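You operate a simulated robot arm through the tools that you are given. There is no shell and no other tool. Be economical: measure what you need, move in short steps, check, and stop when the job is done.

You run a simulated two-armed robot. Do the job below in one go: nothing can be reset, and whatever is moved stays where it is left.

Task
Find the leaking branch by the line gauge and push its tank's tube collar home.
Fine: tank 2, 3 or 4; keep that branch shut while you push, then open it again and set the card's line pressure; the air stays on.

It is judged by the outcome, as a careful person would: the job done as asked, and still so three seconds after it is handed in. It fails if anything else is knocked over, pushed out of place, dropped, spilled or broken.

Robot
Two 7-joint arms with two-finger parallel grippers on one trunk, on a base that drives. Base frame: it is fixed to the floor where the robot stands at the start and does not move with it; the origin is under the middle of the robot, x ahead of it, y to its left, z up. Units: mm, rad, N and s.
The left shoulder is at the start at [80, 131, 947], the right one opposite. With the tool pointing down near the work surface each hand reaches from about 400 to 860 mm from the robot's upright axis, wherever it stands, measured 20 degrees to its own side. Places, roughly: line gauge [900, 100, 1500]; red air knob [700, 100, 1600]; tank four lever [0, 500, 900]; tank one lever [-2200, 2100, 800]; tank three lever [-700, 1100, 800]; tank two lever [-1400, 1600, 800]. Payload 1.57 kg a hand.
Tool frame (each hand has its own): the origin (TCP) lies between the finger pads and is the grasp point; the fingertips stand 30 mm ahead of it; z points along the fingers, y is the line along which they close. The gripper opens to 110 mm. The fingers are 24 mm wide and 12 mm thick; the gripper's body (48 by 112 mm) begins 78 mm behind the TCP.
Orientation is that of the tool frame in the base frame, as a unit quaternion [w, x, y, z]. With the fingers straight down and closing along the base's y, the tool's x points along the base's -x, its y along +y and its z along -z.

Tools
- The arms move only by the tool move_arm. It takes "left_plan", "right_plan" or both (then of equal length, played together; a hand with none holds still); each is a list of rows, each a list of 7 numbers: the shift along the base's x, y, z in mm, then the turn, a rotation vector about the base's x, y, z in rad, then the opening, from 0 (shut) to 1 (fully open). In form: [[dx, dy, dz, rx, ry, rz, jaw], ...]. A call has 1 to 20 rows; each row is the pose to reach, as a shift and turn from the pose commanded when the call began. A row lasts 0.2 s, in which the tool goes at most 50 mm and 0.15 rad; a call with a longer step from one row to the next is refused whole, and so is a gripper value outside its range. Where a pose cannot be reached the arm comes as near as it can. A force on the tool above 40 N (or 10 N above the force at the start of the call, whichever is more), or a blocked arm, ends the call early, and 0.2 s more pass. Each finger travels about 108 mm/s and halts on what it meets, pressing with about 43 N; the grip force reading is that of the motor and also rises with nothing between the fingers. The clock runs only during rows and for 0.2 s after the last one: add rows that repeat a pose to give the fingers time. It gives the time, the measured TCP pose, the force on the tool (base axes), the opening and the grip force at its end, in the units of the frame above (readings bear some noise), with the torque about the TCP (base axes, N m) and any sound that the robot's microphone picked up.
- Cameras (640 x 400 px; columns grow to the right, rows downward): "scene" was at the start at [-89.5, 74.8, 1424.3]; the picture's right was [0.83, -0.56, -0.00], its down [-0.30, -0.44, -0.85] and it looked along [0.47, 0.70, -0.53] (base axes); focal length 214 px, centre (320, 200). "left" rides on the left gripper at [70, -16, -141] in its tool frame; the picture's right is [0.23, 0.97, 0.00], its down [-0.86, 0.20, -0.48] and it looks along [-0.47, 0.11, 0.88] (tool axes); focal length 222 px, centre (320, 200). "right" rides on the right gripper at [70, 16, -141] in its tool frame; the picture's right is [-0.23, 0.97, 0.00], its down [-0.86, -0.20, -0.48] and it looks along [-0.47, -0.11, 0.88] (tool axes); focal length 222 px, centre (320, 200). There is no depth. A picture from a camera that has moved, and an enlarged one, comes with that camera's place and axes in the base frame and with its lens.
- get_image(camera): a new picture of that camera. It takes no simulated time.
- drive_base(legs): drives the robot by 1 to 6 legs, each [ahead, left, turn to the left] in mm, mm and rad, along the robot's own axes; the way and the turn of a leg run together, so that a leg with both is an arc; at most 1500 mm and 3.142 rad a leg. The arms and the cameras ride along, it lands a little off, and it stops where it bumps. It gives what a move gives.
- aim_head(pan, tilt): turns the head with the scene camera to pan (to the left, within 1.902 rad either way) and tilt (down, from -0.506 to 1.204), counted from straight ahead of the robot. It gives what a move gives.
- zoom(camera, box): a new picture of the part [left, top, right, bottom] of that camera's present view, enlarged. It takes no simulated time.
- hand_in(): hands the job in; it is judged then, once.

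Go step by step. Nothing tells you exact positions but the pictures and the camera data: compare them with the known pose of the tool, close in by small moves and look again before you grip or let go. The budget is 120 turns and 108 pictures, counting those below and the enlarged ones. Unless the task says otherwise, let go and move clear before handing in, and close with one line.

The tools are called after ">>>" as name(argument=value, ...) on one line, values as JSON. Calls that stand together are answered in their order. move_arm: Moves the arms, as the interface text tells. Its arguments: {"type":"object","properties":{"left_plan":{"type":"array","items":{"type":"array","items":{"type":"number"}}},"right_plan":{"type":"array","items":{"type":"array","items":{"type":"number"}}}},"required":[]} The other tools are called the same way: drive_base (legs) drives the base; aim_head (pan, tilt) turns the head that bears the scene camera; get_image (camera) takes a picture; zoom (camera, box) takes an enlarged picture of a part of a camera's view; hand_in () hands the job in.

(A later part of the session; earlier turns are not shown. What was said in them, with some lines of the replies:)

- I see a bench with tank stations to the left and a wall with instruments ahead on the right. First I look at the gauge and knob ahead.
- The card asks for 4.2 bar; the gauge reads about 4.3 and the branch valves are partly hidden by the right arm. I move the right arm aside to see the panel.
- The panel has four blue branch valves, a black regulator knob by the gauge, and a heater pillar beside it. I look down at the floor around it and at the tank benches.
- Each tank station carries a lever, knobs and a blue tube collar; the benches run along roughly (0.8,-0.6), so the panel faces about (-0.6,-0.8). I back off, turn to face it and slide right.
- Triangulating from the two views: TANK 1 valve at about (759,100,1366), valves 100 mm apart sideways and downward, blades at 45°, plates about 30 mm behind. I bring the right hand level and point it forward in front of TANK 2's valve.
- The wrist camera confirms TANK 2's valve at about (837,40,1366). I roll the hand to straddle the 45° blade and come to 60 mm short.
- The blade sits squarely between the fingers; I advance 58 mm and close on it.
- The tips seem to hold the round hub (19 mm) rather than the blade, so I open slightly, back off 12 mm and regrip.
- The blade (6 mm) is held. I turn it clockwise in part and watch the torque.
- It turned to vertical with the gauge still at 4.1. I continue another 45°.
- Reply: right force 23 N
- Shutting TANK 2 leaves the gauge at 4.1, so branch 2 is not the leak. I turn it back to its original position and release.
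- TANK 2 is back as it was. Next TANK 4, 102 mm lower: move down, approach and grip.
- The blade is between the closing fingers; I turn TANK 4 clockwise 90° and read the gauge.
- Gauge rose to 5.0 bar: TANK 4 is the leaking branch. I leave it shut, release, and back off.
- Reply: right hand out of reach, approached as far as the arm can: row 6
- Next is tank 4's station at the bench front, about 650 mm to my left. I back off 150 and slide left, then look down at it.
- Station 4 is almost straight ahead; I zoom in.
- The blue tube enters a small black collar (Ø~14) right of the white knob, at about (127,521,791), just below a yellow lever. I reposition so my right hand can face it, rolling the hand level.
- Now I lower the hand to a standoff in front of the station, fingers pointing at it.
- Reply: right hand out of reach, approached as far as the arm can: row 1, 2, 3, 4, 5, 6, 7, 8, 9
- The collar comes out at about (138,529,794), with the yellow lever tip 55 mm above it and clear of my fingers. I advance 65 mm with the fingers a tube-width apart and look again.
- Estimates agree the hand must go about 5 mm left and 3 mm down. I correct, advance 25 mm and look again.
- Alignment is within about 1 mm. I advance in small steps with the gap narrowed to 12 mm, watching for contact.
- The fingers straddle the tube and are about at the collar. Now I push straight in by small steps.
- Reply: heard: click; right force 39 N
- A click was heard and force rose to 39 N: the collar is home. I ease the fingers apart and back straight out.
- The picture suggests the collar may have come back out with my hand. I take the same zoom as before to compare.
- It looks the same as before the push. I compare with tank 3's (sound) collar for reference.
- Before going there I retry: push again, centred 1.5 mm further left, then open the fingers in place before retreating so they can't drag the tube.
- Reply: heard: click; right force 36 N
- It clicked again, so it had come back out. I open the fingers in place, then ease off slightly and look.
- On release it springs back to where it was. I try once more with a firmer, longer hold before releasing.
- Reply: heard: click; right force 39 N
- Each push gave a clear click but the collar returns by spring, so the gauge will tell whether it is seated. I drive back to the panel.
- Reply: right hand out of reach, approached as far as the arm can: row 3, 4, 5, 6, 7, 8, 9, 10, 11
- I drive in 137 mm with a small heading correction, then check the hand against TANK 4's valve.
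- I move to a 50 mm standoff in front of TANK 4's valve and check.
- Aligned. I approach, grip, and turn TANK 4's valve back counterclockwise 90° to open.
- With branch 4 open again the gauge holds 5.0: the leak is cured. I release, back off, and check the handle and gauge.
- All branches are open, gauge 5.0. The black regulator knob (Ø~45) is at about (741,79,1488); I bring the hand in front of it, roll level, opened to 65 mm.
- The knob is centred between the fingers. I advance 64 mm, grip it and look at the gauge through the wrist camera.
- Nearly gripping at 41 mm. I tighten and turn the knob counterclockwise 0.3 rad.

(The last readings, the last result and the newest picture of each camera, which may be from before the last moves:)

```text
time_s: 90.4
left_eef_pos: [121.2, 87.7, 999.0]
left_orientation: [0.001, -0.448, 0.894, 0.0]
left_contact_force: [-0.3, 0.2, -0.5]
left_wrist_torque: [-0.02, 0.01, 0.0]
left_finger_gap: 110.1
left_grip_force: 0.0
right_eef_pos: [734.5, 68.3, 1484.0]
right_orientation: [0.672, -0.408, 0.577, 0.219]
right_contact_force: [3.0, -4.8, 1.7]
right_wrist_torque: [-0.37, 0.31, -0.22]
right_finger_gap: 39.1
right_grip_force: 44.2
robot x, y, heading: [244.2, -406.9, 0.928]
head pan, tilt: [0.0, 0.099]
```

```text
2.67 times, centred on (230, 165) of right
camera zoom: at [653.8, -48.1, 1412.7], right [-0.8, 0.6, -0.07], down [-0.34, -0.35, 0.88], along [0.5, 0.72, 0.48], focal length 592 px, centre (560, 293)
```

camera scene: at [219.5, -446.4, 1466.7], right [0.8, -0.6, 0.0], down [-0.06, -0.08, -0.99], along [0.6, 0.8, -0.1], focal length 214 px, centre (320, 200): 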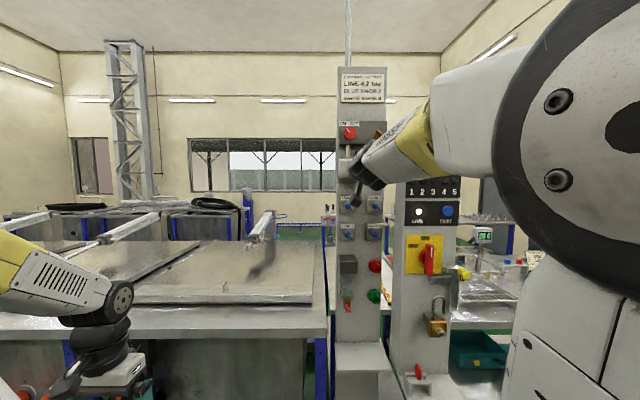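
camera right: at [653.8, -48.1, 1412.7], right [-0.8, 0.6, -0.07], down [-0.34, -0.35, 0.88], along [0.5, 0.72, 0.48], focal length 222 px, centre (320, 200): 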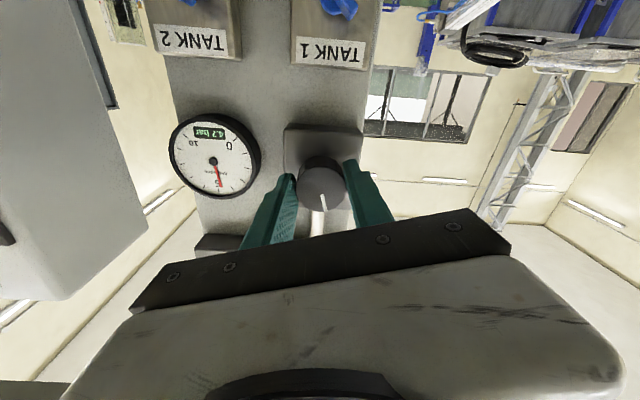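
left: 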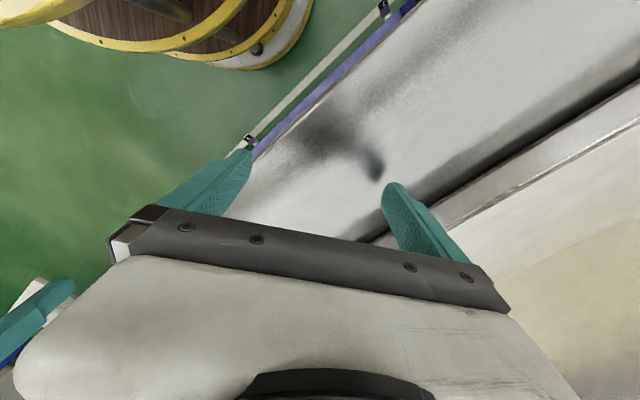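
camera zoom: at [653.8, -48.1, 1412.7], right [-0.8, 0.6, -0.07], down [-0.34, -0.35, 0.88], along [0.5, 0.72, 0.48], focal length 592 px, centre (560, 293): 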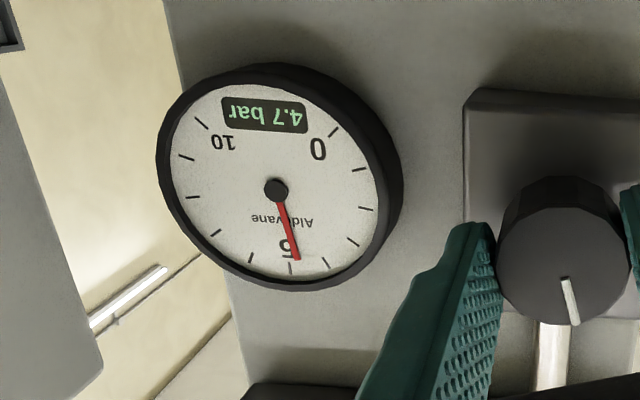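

It falls: 4.7 bar after 0.3 rad. I turn about 0.45 rad more.

>>> move_arm(right_plan=[[0, 0, 0, -0.07, -0.09, 0, 0.25], [0, 0, 0, -0.14, -0.18, 0, 0.25], [0, 0, 0, -0.21, -0.27, 0, 0.25], [0, 0, 0, -0.27, -0.36, 0, 0.25], [0, 0, 0, -0.27, -0.36, 0, 0.25], [0, 0, 0, -0.27, -0.36, 0, 0.25], [0, 0, 0, -0.27, -0.36, 0, 0.25], [0, 0, 0, -0.27, -0.36, 0, 0.25]])

>>> get_image(camera="right")

```text
time_s: 92.2
left_eef_pos: [121.2, 87.8, 999.6]
left_orientation: [0.0, -0.447, 0.895, 0.0]
left_contact_force: [-0.5, -0.2, -0.3]
left_wrist_torque: [0.02, 0.02, -0.01]
left_finger_gap: 109.8
left_grip_force: 0.1
right_eef_pos: [733.9, 68.3, 1484.8]
right_orientation: [0.704, -0.527, 0.472, 0.063]
right_contact_force: [13.7, -5.7, 14.4]
right_wrist_torque: [-0.42, 0.45, -0.87]
right_finger_gap: 38.8
right_grip_force: 44.3
robot x, y, heading: [247.8, -408.9, 0.927]
head pan, tilt: [0.0, 0.099]
```

```text
42 pictures are left
camera right: at [679.1, -67.0, 1422.9], right [-0.7, 0.52, -0.5], down [-0.64, -0.12, 0.76], along [0.33, 0.85, 0.41], focal length 222 px, centre (320, 200)
```

right: 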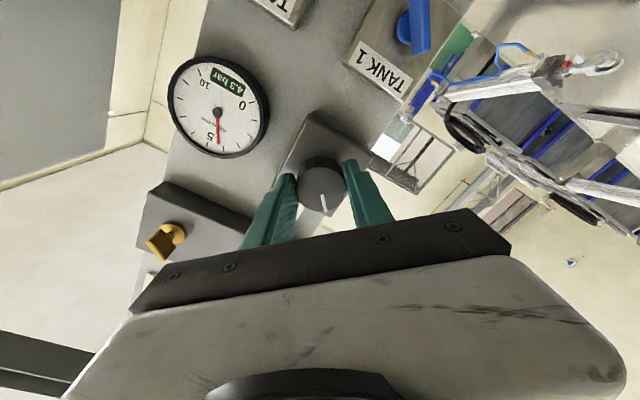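

4.3 bar now; another 0.1 rad.

>>> move_arm(right_plan=[[0, 0, 0, -0.03, -0.04, 0, 0.25], [0, 0, 0, -0.06, -0.08, 0, 0.25], [0, 0, 0, -0.06, -0.08, 0, 0.25], [0, 0, 0, -0.06, -0.08, 0, 0.25], [0, 0, 0, -0.06, -0.08, 0, 0.25]])

>>> zoom(camera="right", box=[150, 30, 310, 180])

```text
time_s: 93.4
left_eef_pos: [122.2, 86.6, 999.3]
left_orientation: [0.001, -0.447, 0.894, 0.001]
left_contact_force: [-0.4, 0.0, 1.2]
left_wrist_torque: [-0.02, 0.01, 0.0]
left_finger_gap: 110.0
left_grip_force: 0.0
right_eef_pos: [734.1, 67.4, 1484.2]
right_orientation: [0.706, -0.55, 0.445, 0.028]
right_contact_force: [18.4, -8.1, 11.7]
right_wrist_torque: [0.29, -0.14, -0.17]
right_finger_gap: 38.8
right_grip_force: 43.9
robot x, y, heading: [247.7, -410.2, 0.926]
head pan, tilt: [0.0, 0.099]
```

```text
2.67 times, centred on (230, 105) of right
camera zoom: at [684.0, -70.9, 1427.4], right [-0.65, 0.48, -0.58], down [-0.69, -0.08, 0.71], along [0.3, 0.87, 0.39], focal length 592 px, centre (560, 453)
```

zoom: 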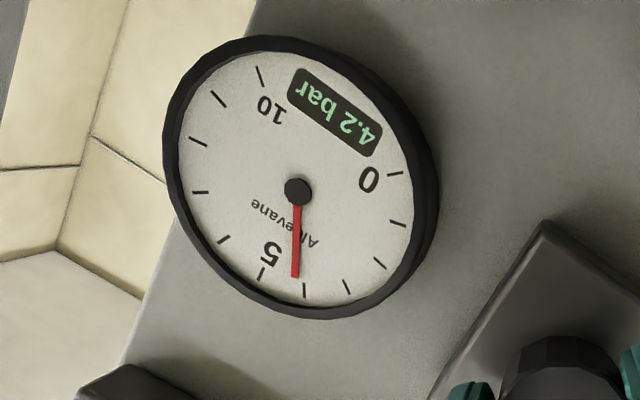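

The gauge reads 4.2 bar. I release and back the hand off, then recheck.

>>> move_arm(right_plan=[[0, 0, 0, 0, 0, 0, 0.4], [0, 0, 0, 0, 0, 0, 0.6], [0, 0, 0, 0, 0, 0, 0.6], [-12, -16, 0, 0, 0, 0, 0.6], [-24, -32, 0, 0, 0, 0, 0.6], [-42, -56, 0, 0, 0, 0, 0.6], [-60, -80, 0, 0, 0, 0, 0.6]])

>>> get_image(camera="right")

>>> zoom(camera="right", box=[220, 30, 380, 180])

```text
time_s: 95.0
left_eef_pos: [121.0, 88.0, 998.5]
left_orientation: [0.0, -0.447, 0.895, -0.001]
left_contact_force: [0.2, 0.5, 0.0]
left_wrist_torque: [-0.03, -0.01, -0.01]
left_finger_gap: 109.9
left_grip_force: 0.0
right_eef_pos: [688.0, -7.8, 1468.1]
right_orientation: [0.694, -0.552, 0.461, 0.035]
right_contact_force: [-0.4, 0.3, 0.8]
right_wrist_torque: [-0.01, 0.02, -0.06]
right_finger_gap: 65.9
right_grip_force: 0.2
robot x, y, heading: [245.9, -412.5, 0.923]
head pan, tilt: [0.0, 0.099]
```

```text
40 pictures are left
camera right: at [634.3, -146.4, 1413.8], right [-0.67, 0.48, -0.56], down [-0.67, -0.07, 0.74], along [0.32, 0.87, 0.36], focal length 222 px, centre (320, 200)
```

right: 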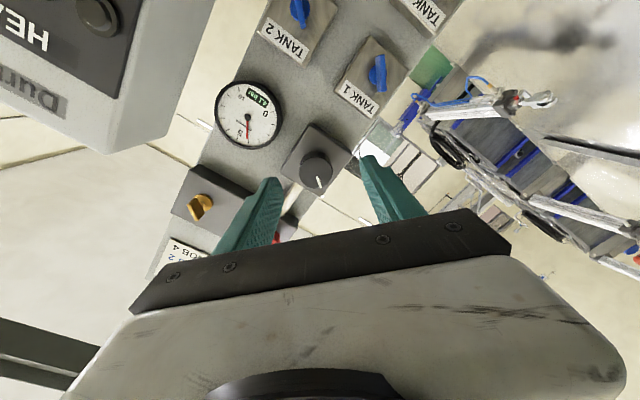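

```text
2.67 times, centred on (300, 105) of right
camera zoom: at [634.3, -146.4, 1413.8], right [-0.67, 0.48, -0.56], down [-0.67, -0.07, 0.74], along [0.32, 0.87, 0.36], focal length 592 px, centre (373, 453)
```

zoom: 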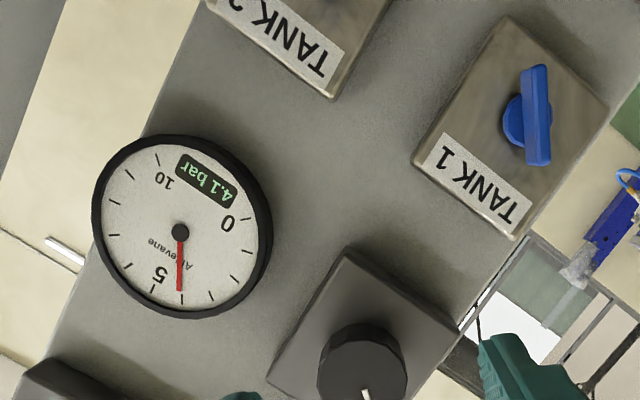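

After release it settled to 4.1, slightly low. I go back in, regrip and turn up a touch.

>>> move_arm(right_plan=[[15, 20, 0, 0, 0, 0, 0.6], [30, 40, 0, 0, 0, 0, 0.6], [45, 60, 0, 0, 0, 0, 0.6], [60, 80, 0, 0, 0, 0, 0.6], [60, 80, 0, 0, 0, 0, 0.6]])

>>> get_image(camera="right")

```text
time_s: 96.2
left_eef_pos: [121.4, 87.7, 1000.0]
left_orientation: [0.001, -0.447, 0.894, 0.0]
left_contact_force: [0.2, 0.2, -0.4]
left_wrist_torque: [0.02, -0.02, -0.03]
left_finger_gap: 110.0
left_grip_force: 0.0
right_eef_pos: [731.5, 70.4, 1485.5]
right_orientation: [0.706, -0.551, 0.444, 0.028]
right_contact_force: [0.6, 0.4, -0.4]
right_wrist_torque: [0.01, -0.02, 0.03]
right_finger_gap: 66.2
right_grip_force: 0.1
robot x, y, heading: [248.5, -407.7, 0.929]
head pan, tilt: [0.0, 0.099]
```

```text
38 pictures are left
camera right: at [682.2, -68.0, 1427.5], right [-0.65, 0.48, -0.58], down [-0.7, -0.08, 0.71], along [0.3, 0.87, 0.39], focal length 222 px, centre (320, 200)
```

right: 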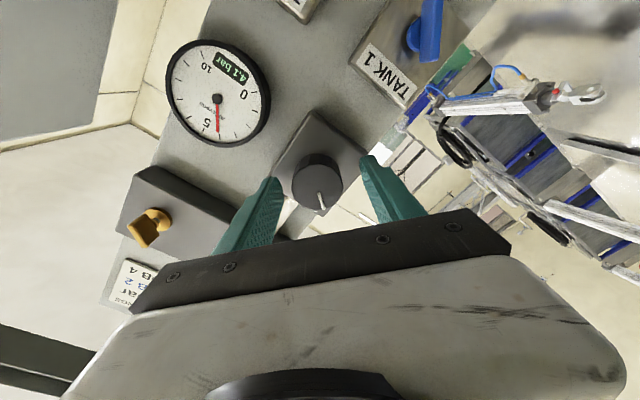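

Centred again. I grip, turn clockwise 0.09 rad, and read.

>>> move_arm(right_plan=[[0, 0, 0, 0, 0, 0, 0.45], [0, 0, 0, 0, 0, 0, 0.3], [0, 0, 0, 0, 0, 0, 0.25], [0, 0, 0, 0, 0, 0, 0.25], [0, 0, 0, 0.03, 0.04, 0, 0.25], [0, 0, 0, 0.054, 0.072, 0, 0.25], [0, 0, 0, 0.054, 0.072, 0, 0.25], [0, 0, 0, 0.054, 0.072, 0, 0.25], [0, 0, 0, 0.054, 0.072, 0, 0.25]])

>>> zoom(camera="right", box=[150, 20, 310, 170])

```text
time_s: 98.2
left_eef_pos: [121.7, 86.5, 1000.2]
left_orientation: [-0.001, -0.447, 0.895, 0.001]
left_contact_force: [0.4, 0.3, -0.2]
left_wrist_torque: [0.0, -0.02, 0.0]
left_finger_gap: 109.9
left_grip_force: 0.0
right_eef_pos: [734.1, 69.1, 1485.5]
right_orientation: [0.705, -0.529, 0.468, 0.06]
right_contact_force: [22.1, 2.5, 26.9]
right_wrist_torque: [0.24, -0.15, 0.24]
right_finger_gap: 39.1
right_grip_force: 44.7
robot x, y, heading: [246.0, -412.4, 0.926]
head pan, tilt: [0.0, 0.099]
```

```text
2.67 times, centred on (230, 95) of right
camera zoom: at [679.5, -65.8, 1424.1], right [-0.69, 0.52, -0.51], down [-0.64, -0.12, 0.76], along [0.33, 0.85, 0.41], focal length 592 px, centre (560, 480)
```

zoom: 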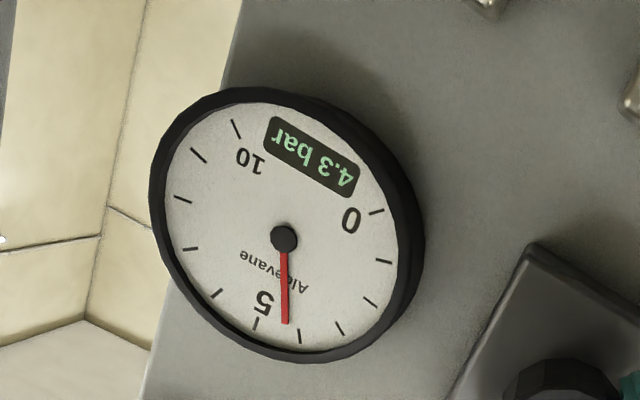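

4.3 while held; I back off 0.05 rad, ease the grip open, and read again before retreating.

>>> move_arm(right_plan=[[0, 0, 0, -0.03, -0.04, 0, 0.25], [0, 0, 0, -0.03, -0.04, 0, 0.25], [0, 0, 0, -0.03, -0.04, 0, 0.25]])

>>> zoom(camera="right", box=[150, 20, 310, 170])

>>> move_arm(right_plan=[[0, 0, 0, 0, 0, 0, 0.4], [0, 0, 0, 0, 0, 0, 0.6], [0, 0, 0, 0, 0, 0, 0.6], [0, 0, 0, 0, 0, 0, 0.6], [0, 0, 0, 0, 0, 0, 0.6]])

>>> zoom(camera="right", box=[150, 20, 310, 170])

```text
time_s: 99.0
left_eef_pos: [122.1, 87.7, 1000.1]
left_orientation: [0.001, -0.447, 0.895, 0.0]
left_contact_force: [0.4, -0.2, 0.0]
left_wrist_torque: [0.0, -0.01, 0.0]
left_finger_gap: 110.1
left_grip_force: 0.0
right_eef_pos: [734.0, 68.5, 1486.0]
right_orientation: [0.707, -0.54, 0.455, 0.041]
right_contact_force: [29.5, 9.6, 28.3]
right_wrist_torque: [0.32, -0.18, 0.43]
right_finger_gap: 38.9
right_grip_force: 44.7
robot x, y, heading: [248.8, -411.4, 0.924]
head pan, tilt: [0.0, 0.099]
```

```text
2.67 times, centred on (230, 95) of right
camera zoom: at [682.0, -67.7, 1426.0], right [-0.67, 0.5, -0.55], down [-0.67, -0.1, 0.73], along [0.31, 0.86, 0.4], focal length 592 px, centre (560, 480)
```

zoom: 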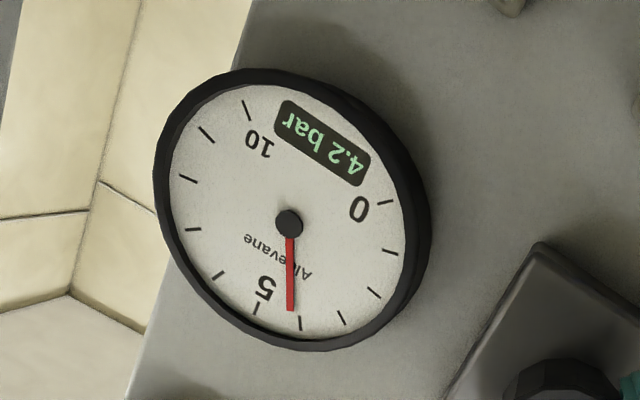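

```text
time_s: 100.2
left_eef_pos: [121.7, 88.0, 999.4]
left_orientation: [0.0, -0.446, 0.895, 0.0]
left_contact_force: [-0.2, 0.1, -0.1]
left_wrist_torque: [0.0, 0.01, -0.01]
left_finger_gap: 109.8
left_grip_force: 0.0
right_eef_pos: [732.2, 68.5, 1484.0]
right_orientation: [0.705, -0.542, 0.456, 0.043]
right_contact_force: [0.1, -0.5, 0.1]
right_wrist_torque: [0.01, 0.01, 0.02]
right_finger_gap: 66.0
right_grip_force: 0.1
robot x, y, heading: [243.7, -407.0, 0.933]
head pan, tilt: [0.0, 0.099]
```

```text
2.67 times, centred on (230, 95) of right
camera zoom: at [679.6, -67.4, 1424.9], right [-0.67, 0.5, -0.55], down [-0.67, -0.09, 0.73], along [0.31, 0.86, 0.4], focal length 592 px, centre (560, 480)
```

zoom: 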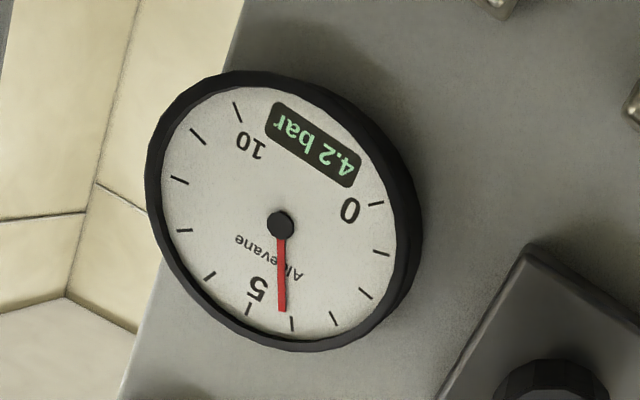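

It holds 4.2 with the fingers open. I retreat and check the whole panel.

>>> move_arm(right_plan=[[-12, -16, 0, 0, 0, 0, 0.6], [-24, -32, 0, 0, 0, 0, 0.6], [-42, -56, 0, 0, 0, 0, 0.6]])

>>> drive_base(legs=[[-150, 0, 0]])

>>> get_image(camera="right")

>>> zoom(camera="right", box=[200, 0, 420, 200])

>>> zoom(camera="scene", box=[310, 120, 438, 240])

```text
time_s: 101.0
left_eef_pos: [122.2, 86.8, 999.2]
left_orientation: [0.0, -0.447, 0.894, 0.001]
left_contact_force: [0.0, -0.3, -1.2]
left_wrist_torque: [0.0, -0.03, -0.01]
left_finger_gap: 110.3
left_grip_force: 0.0
right_eef_pos: [689.9, 13.0, 1484.4]
right_orientation: [0.705, -0.541, 0.456, 0.042]
right_contact_force: [-0.5, -0.4, 0.4]
right_wrist_torque: [-0.01, -0.02, 0.02]
right_finger_gap: 66.0
right_grip_force: 0.1
robot x, y, heading: [250.0, -407.7, 0.93]
head pan, tilt: [0.0, 0.099]
```

```text
time_s: 102.4
left_eef_pos: [33.4, -31.5, 999.3]
left_orientation: [0.001, -0.446, 0.895, 0.0]
left_contact_force: [-0.7, 0.5, -0.3]
left_wrist_torque: [0.01, -0.01, -0.01]
left_finger_gap: 110.2
left_grip_force: 0.0
right_eef_pos: [601.5, -107.0, 1485.3]
right_orientation: [0.705, -0.541, 0.456, 0.042]
right_contact_force: [-0.7, -0.2, -0.5]
right_wrist_torque: [0.01, 0.01, -0.01]
right_finger_gap: 65.8
right_grip_force: 0.1
robot x, y, heading: [158.6, -525.8, 0.927]
head pan, tilt: [0.0, 0.099]
```

```text
34 pictures are left
camera right: at [548.5, -243.7, 1426.1], right [-0.67, 0.5, -0.55], down [-0.67, -0.09, 0.73], along [0.31, 0.86, 0.4], focal length 222 px, centre (320, 200)
```

right: 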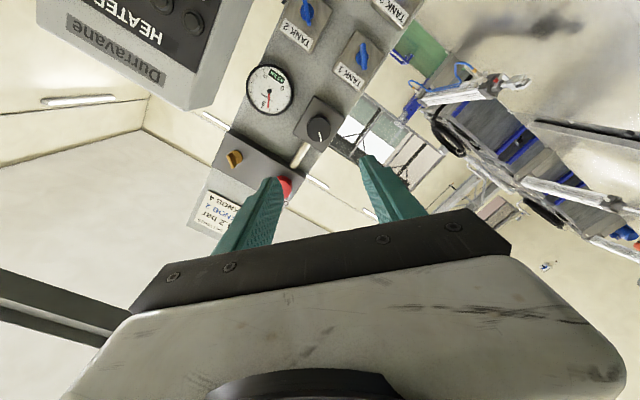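

```text
2.00 times, centred on (310, 100) of right
camera zoom: at [548.5, -243.7, 1426.1], right [-0.67, 0.5, -0.55], down [-0.67, -0.09, 0.73], along [0.31, 0.86, 0.4], focal length 444 px, centre (340, 400)
```

zoom: 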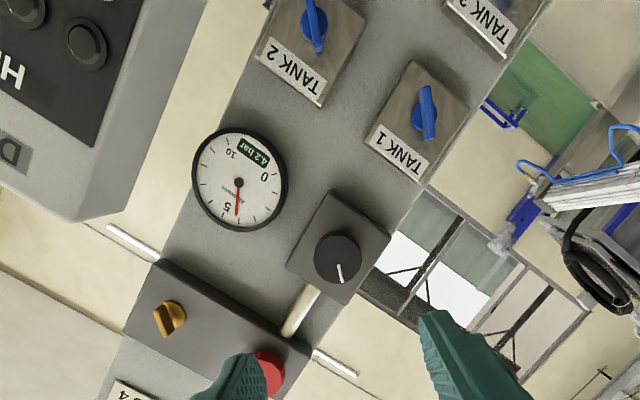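

```text
3.33 times, centred on (374, 180) of scene
camera zoom: at [129.9, -565.3, 1466.7], right [0.8, -0.6, 0.0], down [-0.06, -0.08, -0.99], along [0.6, 0.79, -0.1], focal length 715 px, centre (140, 267)
```

zoom: 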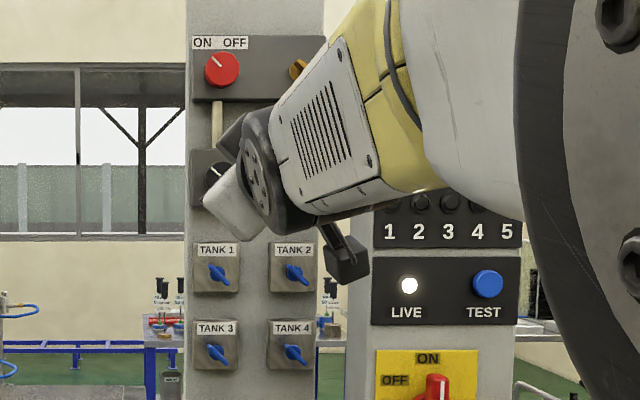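

The gauge holds 4.2 bar with the air on, all four branches open and both hands clear, so I hand in.

>>> hand_in()

```text
The job is handed in.
```

Tank 4 was the leaking branch: shutting it raised the line from 4.1 to 5.0 bar. I pushed its collar in three times with the branch shut. It clicked each time but looked sprung back out when I let go. With the branch open again the gauge held 5.0 bar, so the leak is cured, and the line is now at the card's 4.2 bar with the air on.
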